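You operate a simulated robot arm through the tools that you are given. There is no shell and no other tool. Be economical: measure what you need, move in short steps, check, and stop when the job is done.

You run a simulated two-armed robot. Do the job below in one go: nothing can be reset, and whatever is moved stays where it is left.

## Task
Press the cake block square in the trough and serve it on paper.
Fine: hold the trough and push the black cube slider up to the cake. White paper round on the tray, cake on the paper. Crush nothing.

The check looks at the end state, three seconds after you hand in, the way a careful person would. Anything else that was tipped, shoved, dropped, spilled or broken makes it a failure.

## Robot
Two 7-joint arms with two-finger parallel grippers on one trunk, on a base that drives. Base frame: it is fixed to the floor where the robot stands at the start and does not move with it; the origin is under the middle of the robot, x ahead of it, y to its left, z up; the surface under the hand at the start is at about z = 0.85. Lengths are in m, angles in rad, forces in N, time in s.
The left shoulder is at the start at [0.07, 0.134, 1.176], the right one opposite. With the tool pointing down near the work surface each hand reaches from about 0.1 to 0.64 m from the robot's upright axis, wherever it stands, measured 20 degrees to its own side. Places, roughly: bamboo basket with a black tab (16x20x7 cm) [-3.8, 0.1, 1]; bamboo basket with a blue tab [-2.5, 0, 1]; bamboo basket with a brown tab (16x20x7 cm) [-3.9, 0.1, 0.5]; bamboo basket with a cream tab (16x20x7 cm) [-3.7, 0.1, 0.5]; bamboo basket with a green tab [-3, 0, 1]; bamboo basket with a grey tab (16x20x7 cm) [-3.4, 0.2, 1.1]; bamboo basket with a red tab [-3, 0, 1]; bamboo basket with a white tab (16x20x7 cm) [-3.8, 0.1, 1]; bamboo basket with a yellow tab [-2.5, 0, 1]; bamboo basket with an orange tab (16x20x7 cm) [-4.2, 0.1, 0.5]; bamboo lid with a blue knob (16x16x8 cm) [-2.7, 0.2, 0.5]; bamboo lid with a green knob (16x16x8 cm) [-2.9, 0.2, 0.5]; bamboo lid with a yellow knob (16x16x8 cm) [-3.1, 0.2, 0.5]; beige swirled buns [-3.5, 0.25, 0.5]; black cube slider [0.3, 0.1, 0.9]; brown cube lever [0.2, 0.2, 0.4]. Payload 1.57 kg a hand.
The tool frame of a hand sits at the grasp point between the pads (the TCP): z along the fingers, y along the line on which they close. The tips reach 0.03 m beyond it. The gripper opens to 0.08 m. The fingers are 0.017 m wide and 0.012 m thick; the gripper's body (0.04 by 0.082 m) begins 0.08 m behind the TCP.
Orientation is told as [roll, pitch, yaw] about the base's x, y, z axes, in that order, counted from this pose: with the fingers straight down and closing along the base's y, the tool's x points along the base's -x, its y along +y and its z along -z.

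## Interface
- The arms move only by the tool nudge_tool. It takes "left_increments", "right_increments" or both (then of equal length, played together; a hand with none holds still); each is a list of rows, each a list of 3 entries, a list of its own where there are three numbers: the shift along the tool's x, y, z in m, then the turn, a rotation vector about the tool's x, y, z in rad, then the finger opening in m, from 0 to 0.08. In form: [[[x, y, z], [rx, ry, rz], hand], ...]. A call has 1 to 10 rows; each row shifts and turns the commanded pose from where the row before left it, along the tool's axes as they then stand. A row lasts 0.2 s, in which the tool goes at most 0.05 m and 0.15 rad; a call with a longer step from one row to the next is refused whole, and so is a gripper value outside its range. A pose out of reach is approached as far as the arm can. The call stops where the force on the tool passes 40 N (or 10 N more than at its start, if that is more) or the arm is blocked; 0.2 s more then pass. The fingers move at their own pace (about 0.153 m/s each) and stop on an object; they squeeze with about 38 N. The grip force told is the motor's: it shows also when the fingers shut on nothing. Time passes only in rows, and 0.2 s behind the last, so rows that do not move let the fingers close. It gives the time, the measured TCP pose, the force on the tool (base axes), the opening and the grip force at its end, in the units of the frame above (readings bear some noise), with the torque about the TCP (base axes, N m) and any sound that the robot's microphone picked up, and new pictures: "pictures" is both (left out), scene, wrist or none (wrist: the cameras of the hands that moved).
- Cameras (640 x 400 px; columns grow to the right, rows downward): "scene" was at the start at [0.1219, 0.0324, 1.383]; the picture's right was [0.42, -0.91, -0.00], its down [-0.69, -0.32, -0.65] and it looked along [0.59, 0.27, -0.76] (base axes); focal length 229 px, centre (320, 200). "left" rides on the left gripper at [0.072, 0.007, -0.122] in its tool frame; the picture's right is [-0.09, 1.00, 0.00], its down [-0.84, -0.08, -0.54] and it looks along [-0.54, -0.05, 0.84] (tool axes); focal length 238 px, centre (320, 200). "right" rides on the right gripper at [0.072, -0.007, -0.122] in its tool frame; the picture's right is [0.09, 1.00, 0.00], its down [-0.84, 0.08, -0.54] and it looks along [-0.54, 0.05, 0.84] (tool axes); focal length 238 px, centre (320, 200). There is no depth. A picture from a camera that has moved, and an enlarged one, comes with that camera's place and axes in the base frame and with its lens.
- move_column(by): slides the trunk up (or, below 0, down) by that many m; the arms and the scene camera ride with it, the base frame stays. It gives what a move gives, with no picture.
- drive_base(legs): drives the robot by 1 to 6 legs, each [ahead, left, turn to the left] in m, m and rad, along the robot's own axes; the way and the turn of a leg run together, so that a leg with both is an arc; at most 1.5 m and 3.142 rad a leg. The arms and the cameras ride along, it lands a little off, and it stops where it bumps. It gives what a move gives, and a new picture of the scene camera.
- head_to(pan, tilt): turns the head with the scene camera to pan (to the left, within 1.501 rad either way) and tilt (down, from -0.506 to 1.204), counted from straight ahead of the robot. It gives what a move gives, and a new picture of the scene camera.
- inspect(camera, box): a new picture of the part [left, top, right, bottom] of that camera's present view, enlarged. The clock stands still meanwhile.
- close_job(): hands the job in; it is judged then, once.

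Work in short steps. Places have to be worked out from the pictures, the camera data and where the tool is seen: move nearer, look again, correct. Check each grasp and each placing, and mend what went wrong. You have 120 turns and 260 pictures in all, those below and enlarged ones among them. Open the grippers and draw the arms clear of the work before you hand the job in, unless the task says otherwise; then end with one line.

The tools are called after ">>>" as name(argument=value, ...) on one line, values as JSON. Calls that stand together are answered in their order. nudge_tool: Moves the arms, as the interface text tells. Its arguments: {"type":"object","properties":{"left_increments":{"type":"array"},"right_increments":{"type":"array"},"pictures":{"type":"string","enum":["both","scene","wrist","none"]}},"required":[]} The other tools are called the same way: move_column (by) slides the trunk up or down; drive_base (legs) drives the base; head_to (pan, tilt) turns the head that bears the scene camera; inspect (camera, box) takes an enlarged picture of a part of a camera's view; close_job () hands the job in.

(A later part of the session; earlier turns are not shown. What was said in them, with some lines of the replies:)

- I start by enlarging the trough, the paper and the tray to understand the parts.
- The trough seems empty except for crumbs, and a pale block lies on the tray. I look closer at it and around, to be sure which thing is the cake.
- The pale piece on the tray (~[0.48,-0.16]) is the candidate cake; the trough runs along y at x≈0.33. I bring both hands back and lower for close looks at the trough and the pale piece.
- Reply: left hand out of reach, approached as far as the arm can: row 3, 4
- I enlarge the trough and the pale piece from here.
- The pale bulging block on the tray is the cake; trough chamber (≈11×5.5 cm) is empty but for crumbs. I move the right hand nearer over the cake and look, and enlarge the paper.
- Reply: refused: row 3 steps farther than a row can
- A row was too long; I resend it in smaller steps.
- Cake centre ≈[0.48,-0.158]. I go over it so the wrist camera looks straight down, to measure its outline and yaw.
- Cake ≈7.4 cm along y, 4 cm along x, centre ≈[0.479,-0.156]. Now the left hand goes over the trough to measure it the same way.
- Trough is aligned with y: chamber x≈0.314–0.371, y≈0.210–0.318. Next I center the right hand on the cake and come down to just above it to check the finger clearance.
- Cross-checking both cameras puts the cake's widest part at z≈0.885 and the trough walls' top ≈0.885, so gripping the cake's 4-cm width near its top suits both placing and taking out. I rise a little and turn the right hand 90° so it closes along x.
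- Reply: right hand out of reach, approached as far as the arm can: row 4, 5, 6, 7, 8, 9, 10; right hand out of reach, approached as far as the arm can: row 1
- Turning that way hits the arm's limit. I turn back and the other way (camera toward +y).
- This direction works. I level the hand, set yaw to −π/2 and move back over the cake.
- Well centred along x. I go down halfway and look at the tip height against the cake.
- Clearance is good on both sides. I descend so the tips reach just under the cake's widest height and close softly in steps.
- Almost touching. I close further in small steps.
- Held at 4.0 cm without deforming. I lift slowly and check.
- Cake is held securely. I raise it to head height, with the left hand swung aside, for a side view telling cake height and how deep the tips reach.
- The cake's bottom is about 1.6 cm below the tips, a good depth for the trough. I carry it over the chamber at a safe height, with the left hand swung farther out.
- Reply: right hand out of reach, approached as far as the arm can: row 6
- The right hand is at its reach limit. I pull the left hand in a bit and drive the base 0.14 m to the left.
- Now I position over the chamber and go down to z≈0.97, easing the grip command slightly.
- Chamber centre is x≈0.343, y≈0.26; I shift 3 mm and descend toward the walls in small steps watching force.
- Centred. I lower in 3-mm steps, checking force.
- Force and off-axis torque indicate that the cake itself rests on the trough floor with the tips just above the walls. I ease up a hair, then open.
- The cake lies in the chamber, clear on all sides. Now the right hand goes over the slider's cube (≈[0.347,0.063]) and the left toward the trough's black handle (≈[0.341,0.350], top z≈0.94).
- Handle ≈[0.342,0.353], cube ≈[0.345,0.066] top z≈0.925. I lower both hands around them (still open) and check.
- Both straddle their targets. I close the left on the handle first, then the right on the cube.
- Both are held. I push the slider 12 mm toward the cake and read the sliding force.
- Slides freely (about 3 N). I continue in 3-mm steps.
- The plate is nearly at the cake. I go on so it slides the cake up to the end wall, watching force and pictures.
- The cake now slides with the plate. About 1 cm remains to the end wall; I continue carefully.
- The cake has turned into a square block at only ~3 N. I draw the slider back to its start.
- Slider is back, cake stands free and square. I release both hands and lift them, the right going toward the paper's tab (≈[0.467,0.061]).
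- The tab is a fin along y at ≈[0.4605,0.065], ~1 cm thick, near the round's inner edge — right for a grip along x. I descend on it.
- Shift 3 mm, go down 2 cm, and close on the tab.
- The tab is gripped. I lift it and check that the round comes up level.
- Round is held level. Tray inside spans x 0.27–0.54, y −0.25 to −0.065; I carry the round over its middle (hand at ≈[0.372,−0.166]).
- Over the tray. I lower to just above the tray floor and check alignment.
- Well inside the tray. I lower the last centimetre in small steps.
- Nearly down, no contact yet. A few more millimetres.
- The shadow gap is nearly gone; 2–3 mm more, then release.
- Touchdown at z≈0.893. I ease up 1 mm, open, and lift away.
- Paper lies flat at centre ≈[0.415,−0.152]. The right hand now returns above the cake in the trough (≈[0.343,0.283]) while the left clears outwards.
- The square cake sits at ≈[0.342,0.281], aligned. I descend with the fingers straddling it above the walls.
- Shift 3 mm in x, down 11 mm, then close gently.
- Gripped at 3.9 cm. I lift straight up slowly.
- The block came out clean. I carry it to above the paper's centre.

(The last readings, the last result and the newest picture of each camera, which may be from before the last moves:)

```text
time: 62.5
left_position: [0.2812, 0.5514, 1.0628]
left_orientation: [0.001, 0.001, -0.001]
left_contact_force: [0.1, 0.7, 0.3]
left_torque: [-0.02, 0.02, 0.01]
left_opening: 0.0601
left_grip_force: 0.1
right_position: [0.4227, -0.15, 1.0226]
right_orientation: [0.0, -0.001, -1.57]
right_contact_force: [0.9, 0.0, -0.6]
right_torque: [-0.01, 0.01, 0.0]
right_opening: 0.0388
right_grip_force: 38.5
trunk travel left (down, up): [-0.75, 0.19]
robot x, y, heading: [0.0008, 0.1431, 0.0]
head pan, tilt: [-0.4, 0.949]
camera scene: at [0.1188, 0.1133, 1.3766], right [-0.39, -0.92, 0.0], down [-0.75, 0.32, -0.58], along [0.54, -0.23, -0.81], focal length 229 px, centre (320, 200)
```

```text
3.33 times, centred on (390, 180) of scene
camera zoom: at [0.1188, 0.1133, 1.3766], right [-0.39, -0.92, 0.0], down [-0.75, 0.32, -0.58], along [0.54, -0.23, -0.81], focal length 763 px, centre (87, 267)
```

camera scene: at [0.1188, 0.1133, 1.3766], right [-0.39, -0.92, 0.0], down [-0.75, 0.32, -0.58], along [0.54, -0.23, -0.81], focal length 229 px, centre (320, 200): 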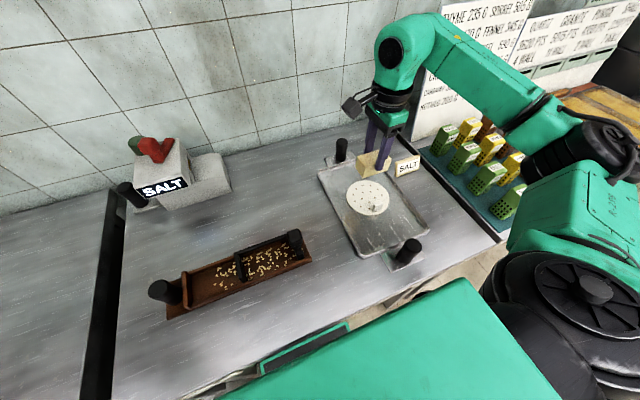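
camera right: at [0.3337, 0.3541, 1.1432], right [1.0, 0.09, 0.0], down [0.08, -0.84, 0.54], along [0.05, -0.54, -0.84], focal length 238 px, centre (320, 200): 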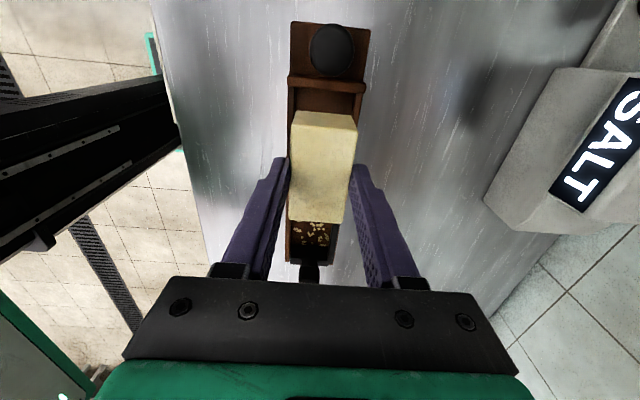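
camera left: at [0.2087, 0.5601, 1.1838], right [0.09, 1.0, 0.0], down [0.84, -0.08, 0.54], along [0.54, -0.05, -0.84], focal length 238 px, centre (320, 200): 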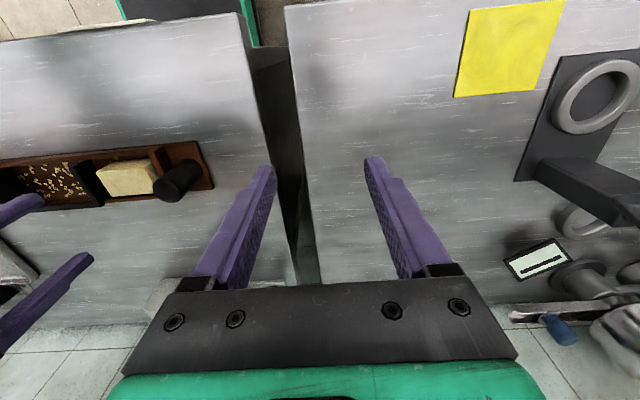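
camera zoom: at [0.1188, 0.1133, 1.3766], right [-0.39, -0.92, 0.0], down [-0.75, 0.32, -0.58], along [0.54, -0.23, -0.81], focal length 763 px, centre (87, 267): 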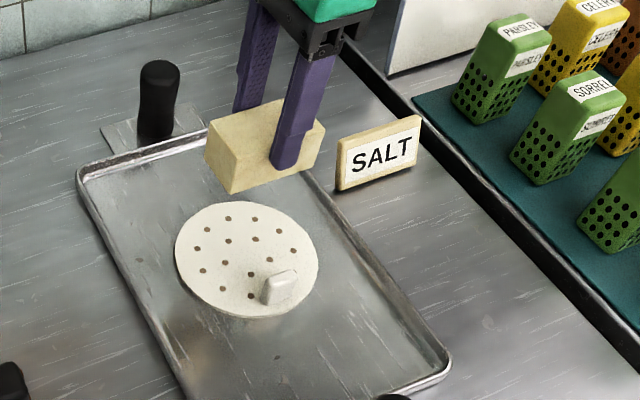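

Aligned over the paper (centre ≈[0.414,−0.148]), clear of the tab. I descend to just above it.

>>> nudge_tool(right_increments=[[[0.003, -0.001, 0.035], [0, 0, 0], 0.037], [[0, 0, 0.035], [0, 0, 0], 0.037], [[0, 0, 0.03], [0, 0, 0], 0.037]], pictures="none")

>>> inspect(camera="scene", box=[310, 120, 470, 240])

>>> inspect(camera="right", box=[160, 20, 480, 220])

```text
time: 63.3
left_position: [0.2825, 0.5527, 1.062]
left_orientation: [0.0, -0.001, -0.001]
left_contact_force: [-0.3, 0.0, 0.7]
left_torque: [0.02, 0.02, 0.0]
left_opening: 0.06
left_grip_force: 0.1
right_position: [0.4231, -0.1469, 0.9209]
right_orientation: [-0.001, 0.002, -1.569]
right_contact_force: [0.1, 0.4, -0.9]
right_torque: [0.01, 0.0, 0.02]
right_opening: 0.0391
right_grip_force: 38.0
trunk travel left (down, up): [-0.75, 0.19]
robot x, y, heading: [0.0011, 0.1395, 0.002]
head pan, tilt: [-0.4, 0.949]
```

```text
3.33 times, centred on (390, 180) of scene
camera zoom: at [0.1191, 0.1129, 1.3766], right [-0.39, -0.92, 0.0], down [-0.75, 0.32, -0.58], along [0.54, -0.23, -0.81], focal length 763 px, centre (87, 267)
```

zoom: 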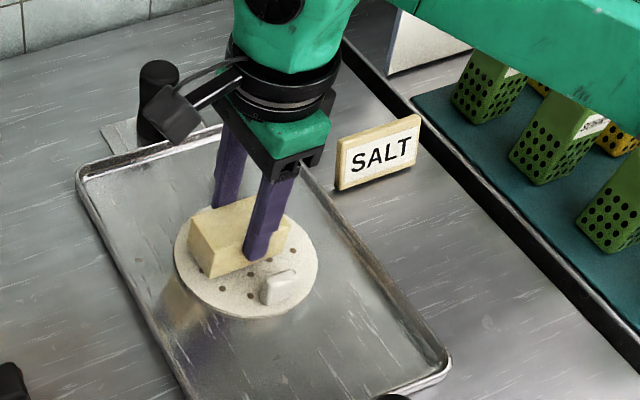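

```text
2.00 times, centred on (320, 120) of right
camera zoom: at [0.4126, -0.0767, 1.043], right [1.0, 0.09, 0.0], down [0.08, -0.84, 0.54], along [0.05, -0.54, -0.84], focal length 477 px, centre (320, 360)
```

zoom: 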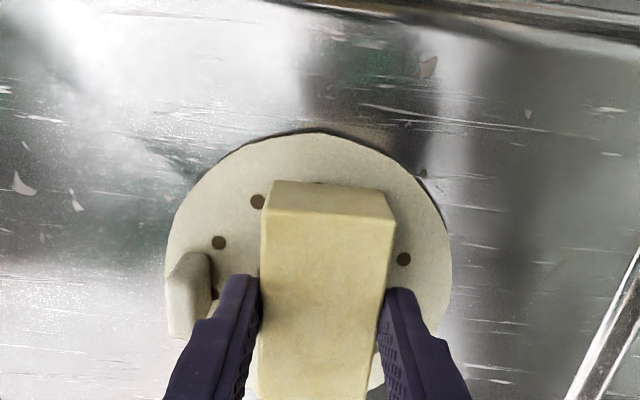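

I shift 6 mm back toward the paper's centre and lower in small steps.

>>> nudge_tool(right_increments=[[[-0.006, -0.001, 0.003], [0, 0, 0], 0.037], [[0, 0, 0.003], [0, 0, 0], 0.037], [[0, 0, 0.002], [0, 0, 0], 0.037]], pictures="none")

>>> nudge_tool(right_increments=[[[0, 0, 0.0015], [0, 0, 0], 0.037], [[0, 0, 0.0015], [0, 0, 0], 0.037]], pictures="none")

>>> inspect(camera="scene", box=[330, 140, 430, 215])

```text
time: 64.1
left_position: [0.2813, 0.5518, 1.0624]
left_orientation: [0.001, 0.001, -0.003]
left_contact_force: [0.2, -0.8, 0.1]
left_torque: [0.01, 0.02, 0.0]
left_opening: 0.06
left_grip_force: 0.1
right_position: [0.4209, -0.1547, 0.9146]
right_orientation: [-0.002, 0.001, -1.568]
right_contact_force: [0.0, -0.4, -1.7]
right_torque: [0.01, -0.02, 0.02]
right_opening: 0.039
right_grip_force: 38.4
trunk travel left (down, up): [-0.75, 0.19]
robot x, y, heading: [-0.0005, 0.14, 0.001]
head pan, tilt: [-0.4, 0.949]
```

```text
time: 64.7
left_position: [0.2807, 0.5516, 1.062]
left_orientation: [-0.001, 0.0, -0.001]
left_contact_force: [0.3, -0.6, 0.3]
left_torque: [0.02, -0.01, 0.0]
left_opening: 0.0598
left_grip_force: 0.1
right_position: [0.4202, -0.1544, 0.9107]
right_orientation: [0.001, 0.0, -1.569]
right_contact_force: [0.2, -0.2, 0.4]
right_torque: [-0.05, 0.03, -0.01]
right_opening: 0.0391
right_grip_force: 38.1
trunk travel left (down, up): [-0.75, 0.19]
robot x, y, heading: [0.003, 0.1434, -0.0]
head pan, tilt: [-0.4, 0.949]
```

```text
5.33 times, centred on (380, 178) of scene
camera zoom: at [0.1183, 0.1134, 1.3767], right [-0.39, -0.92, 0.0], down [-0.75, 0.32, -0.58], along [0.54, -0.23, -0.81], focal length 1221 px, centre (0, 320)
```

zoom: 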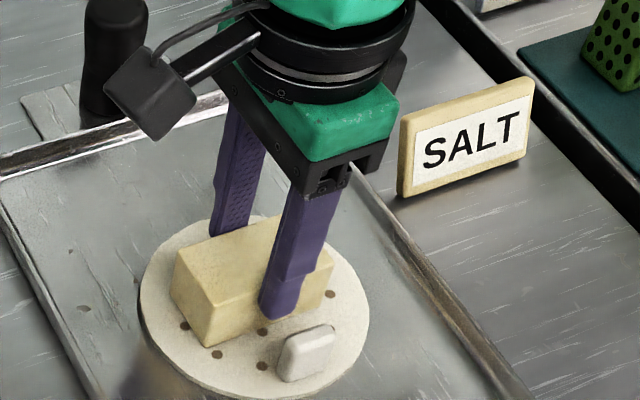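

Almost touching. I continue in 1.5-mm steps until contact.

>>> nudge_tool(right_increments=[[[0, 0, 0.0015], [0, 0, 0], 0.037], [[0, 0, 0], [0, 0, 0], 0.037]], pictures="none")

>>> nudge_tool(right_increments=[[[0, 0, 0.0015], [0, 0, 0], 0.037], [[0, 0, 0], [0, 0, 0], 0.037]], pictures="none")

>>> inspect(camera="scene", box=[330, 140, 430, 215])

```text
time: 65.3
left_position: [0.2805, 0.5524, 1.0629]
left_orientation: [0.0, -0.004, -0.002]
left_contact_force: [0.9, 0.4, 0.7]
left_torque: [-0.02, -0.02, -0.01]
left_opening: 0.0598
left_grip_force: 0.0
right_position: [0.4186, -0.1536, 0.9118]
right_orientation: [0.004, -0.003, -1.569]
right_contact_force: [1.5, -1.8, 12.2]
right_torque: [-0.18, -0.09, 0.03]
right_opening: 0.0388
right_grip_force: 38.0
trunk travel left (down, up): [-0.75, 0.19]
robot x, y, heading: [0.0, 0.1393, -0.001]
head pan, tilt: [-0.4, 0.949]
```

```text
time: 65.9
left_position: [0.2796, 0.5541, 1.0632]
left_orientation: [-0.001, -0.004, -0.002]
left_contact_force: [-0.2, -0.3, -0.5]
left_torque: [-0.03, -0.01, 0.01]
left_opening: 0.0599
left_grip_force: 0.0
right_position: [0.4197, -0.1529, 0.9106]
right_orientation: [0.008, -0.001, -1.57]
right_contact_force: [5.9, -4.4, 30.2]
right_torque: [-0.28, -0.11, -0.01]
right_opening: 0.0391
right_grip_force: 38.1
trunk travel left (down, up): [-0.75, 0.19]
robot x, y, heading: [0.0017, 0.1391, 0.001]
head pan, tilt: [-0.4, 0.949]
```

```text
5.33 times, centred on (380, 178) of scene
camera zoom: at [0.1157, 0.1153, 1.3772], right [-0.39, -0.92, 0.0], down [-0.75, 0.32, -0.58], along [0.54, -0.23, -0.81], focal length 1221 px, centre (0, 320)
```

zoom: 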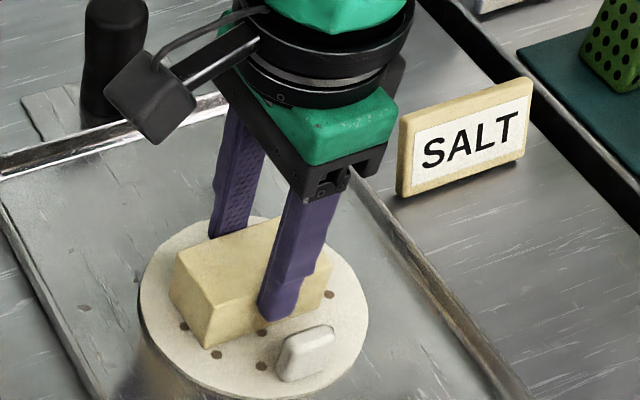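

It's down on the paper (30 N, enough). I ease up 2.5 mm, then open just enough and lift away.

>>> nudge_tool(right_increments=[[[0, 0, -0.0025], [0, 0, 0], 0.037], [[0, 0, 0], [0, 0, 0], 0.042], [[0, 0, 0], [0, 0, 0], 0.048], [[0, 0, 0], [0, 0, 0], 0.05]], pictures="none")

>>> nudge_tool(right_increments=[[[0, 0, -0.02], [0, 0, 0], 0.05], [[0, 0, -0.03], [0, 0, 0], 0.05], [[0, 0, -0.04], [0, 0, 0], 0.05], [[0, 0, -0.04], [0, 0, 0], 0.05]], pictures="both")

>>> inspect(camera="scene", box=[310, 120, 470, 240])

>>> inspect(camera="right", box=[200, 40, 440, 190])

```text
time: 66.9
left_position: [0.2821, 0.5524, 1.0615]
left_orientation: [0.001, -0.001, -0.003]
left_contact_force: [-0.7, 0.1, 0.2]
left_torque: [0.0, -0.01, 0.0]
left_opening: 0.0599
left_grip_force: 0.0
right_position: [0.4198, -0.1553, 0.9092]
right_orientation: [-0.002, -0.001, -1.569]
right_contact_force: [-0.4, -0.8, -0.3]
right_torque: [-0.01, -0.01, 0.04]
right_opening: 0.05
right_grip_force: 0.1
trunk travel left (down, up): [-0.75, 0.19]
robot x, y, heading: [0.0013, 0.1457, 0.006]
head pan, tilt: [-0.4, 0.949]
```

```text
time: 67.9
left_position: [0.2806, 0.5522, 1.0613]
left_orientation: [0.0, -0.002, -0.002]
left_contact_force: [-0.1, 0.5, -0.7]
left_torque: [0.03, 0.0, 0.01]
left_opening: 0.06
left_grip_force: 0.1
right_position: [0.4215, -0.1569, 1.039]
right_orientation: [-0.001, -0.001, -1.57]
right_contact_force: [0.3, -0.2, -0.4]
right_torque: [0.01, -0.02, 0.02]
right_opening: 0.0505
right_grip_force: 0.1
trunk travel left (down, up): [-0.75, 0.19]
robot x, y, heading: [0.0002, 0.1399, -0.004]
head pan, tilt: [-0.4, 0.949]
camera scene: at [0.1184, 0.1137, 1.3766], right [-0.39, -0.92, 0.0], down [-0.75, 0.32, -0.58], along [0.54, -0.23, -0.81], focal length 229 px, centre (320, 200)
camera right: at [0.4126, -0.0845, 1.1608], right [1.0, 0.09, 0.0], down [0.08, -0.84, 0.54], along [0.05, -0.54, -0.84], focal length 238 px, centre (320, 200)
```

scene: 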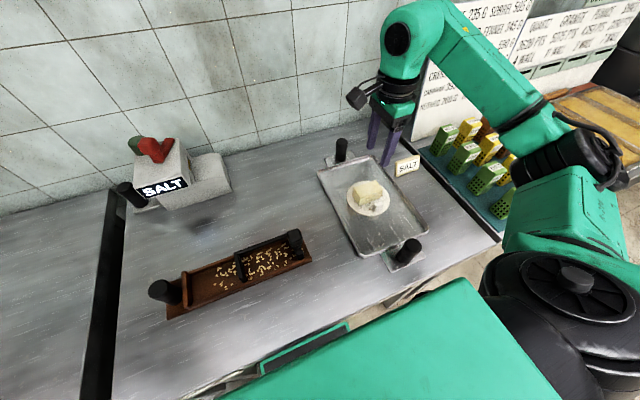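
right: 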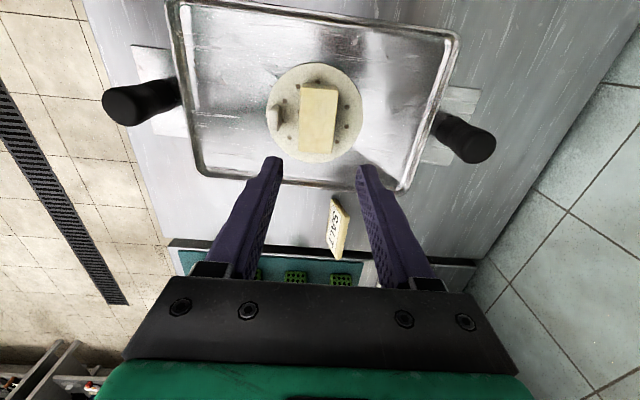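

```text
3.33 times, centred on (390, 180) of scene
camera zoom: at [0.1184, 0.1137, 1.3766], right [-0.39, -0.92, 0.0], down [-0.75, 0.32, -0.58], along [0.54, -0.23, -0.81], focal length 763 px, centre (87, 267)
```

zoom: 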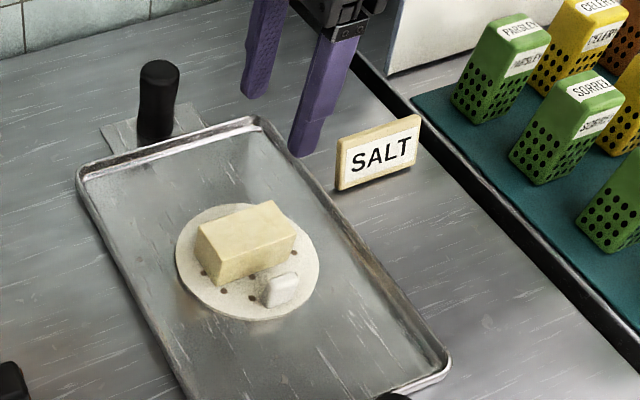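

```text
2.67 times, centred on (320, 115) of right
camera zoom: at [0.4126, -0.0845, 1.1608], right [1.0, 0.09, 0.0], down [0.08, -0.84, 0.54], along [0.05, -0.54, -0.84], focal length 636 px, centre (320, 427)
```

zoom: 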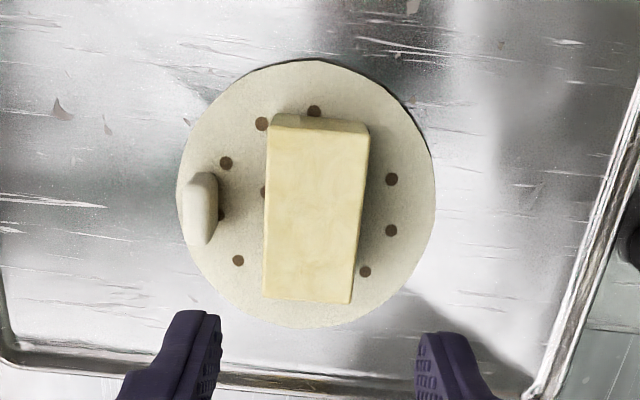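

The square cake lies fully on the paper round, inside the tray, and everything else stands as before. I draw the right hand further up and clear, then hand in.

>>> nudge_tool(right_increments=[[[0, 0, -0.045], [0, 0, 0], 0.06], [[0, 0, -0.045], [0, 0, 0], 0.06], [[0, -0.04, -0.02], [0, 0, 0], 0.06]], pictures="scene")

```text
time: 68.7
left_position: [0.2779, 0.5523, 1.0634]
left_orientation: [-0.001, -0.005, -0.003]
left_contact_force: [-0.4, 0.2, 0.3]
left_torque: [0.0, -0.02, 0.05]
left_opening: 0.06
left_grip_force: 0.2
right_position: [0.3738, -0.1581, 1.1516]
right_orientation: [0.002, 0.0, -1.57]
right_contact_force: [0.1, -1.2, 1.3]
right_torque: [0.02, -0.06, 0.01]
right_opening: 0.0601
right_grip_force: 0.0
trunk travel left (down, up): [-0.75, 0.19]
robot x, y, heading: [-0.0012, 0.1385, -0.0]
head pan, tilt: [-0.4, 0.949]
camera scene: at [0.1151, 0.1126, 1.3769], right [-0.39, -0.92, 0.0], down [-0.75, 0.32, -0.58], along [0.54, -0.23, -0.81], focal length 229 px, centre (320, 200)
```

scene: 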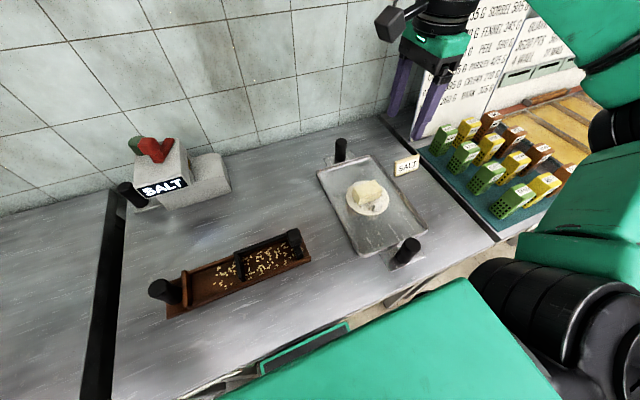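

Everything is in place and both hands are open and clear, so I hand in.

>>> close_job()

```text
The job is handed in.
```

The cake was pressed square in the trough and now sits on the white paper round in the tray, with both hands open and clear and nothing else disturbed in the last pictures.
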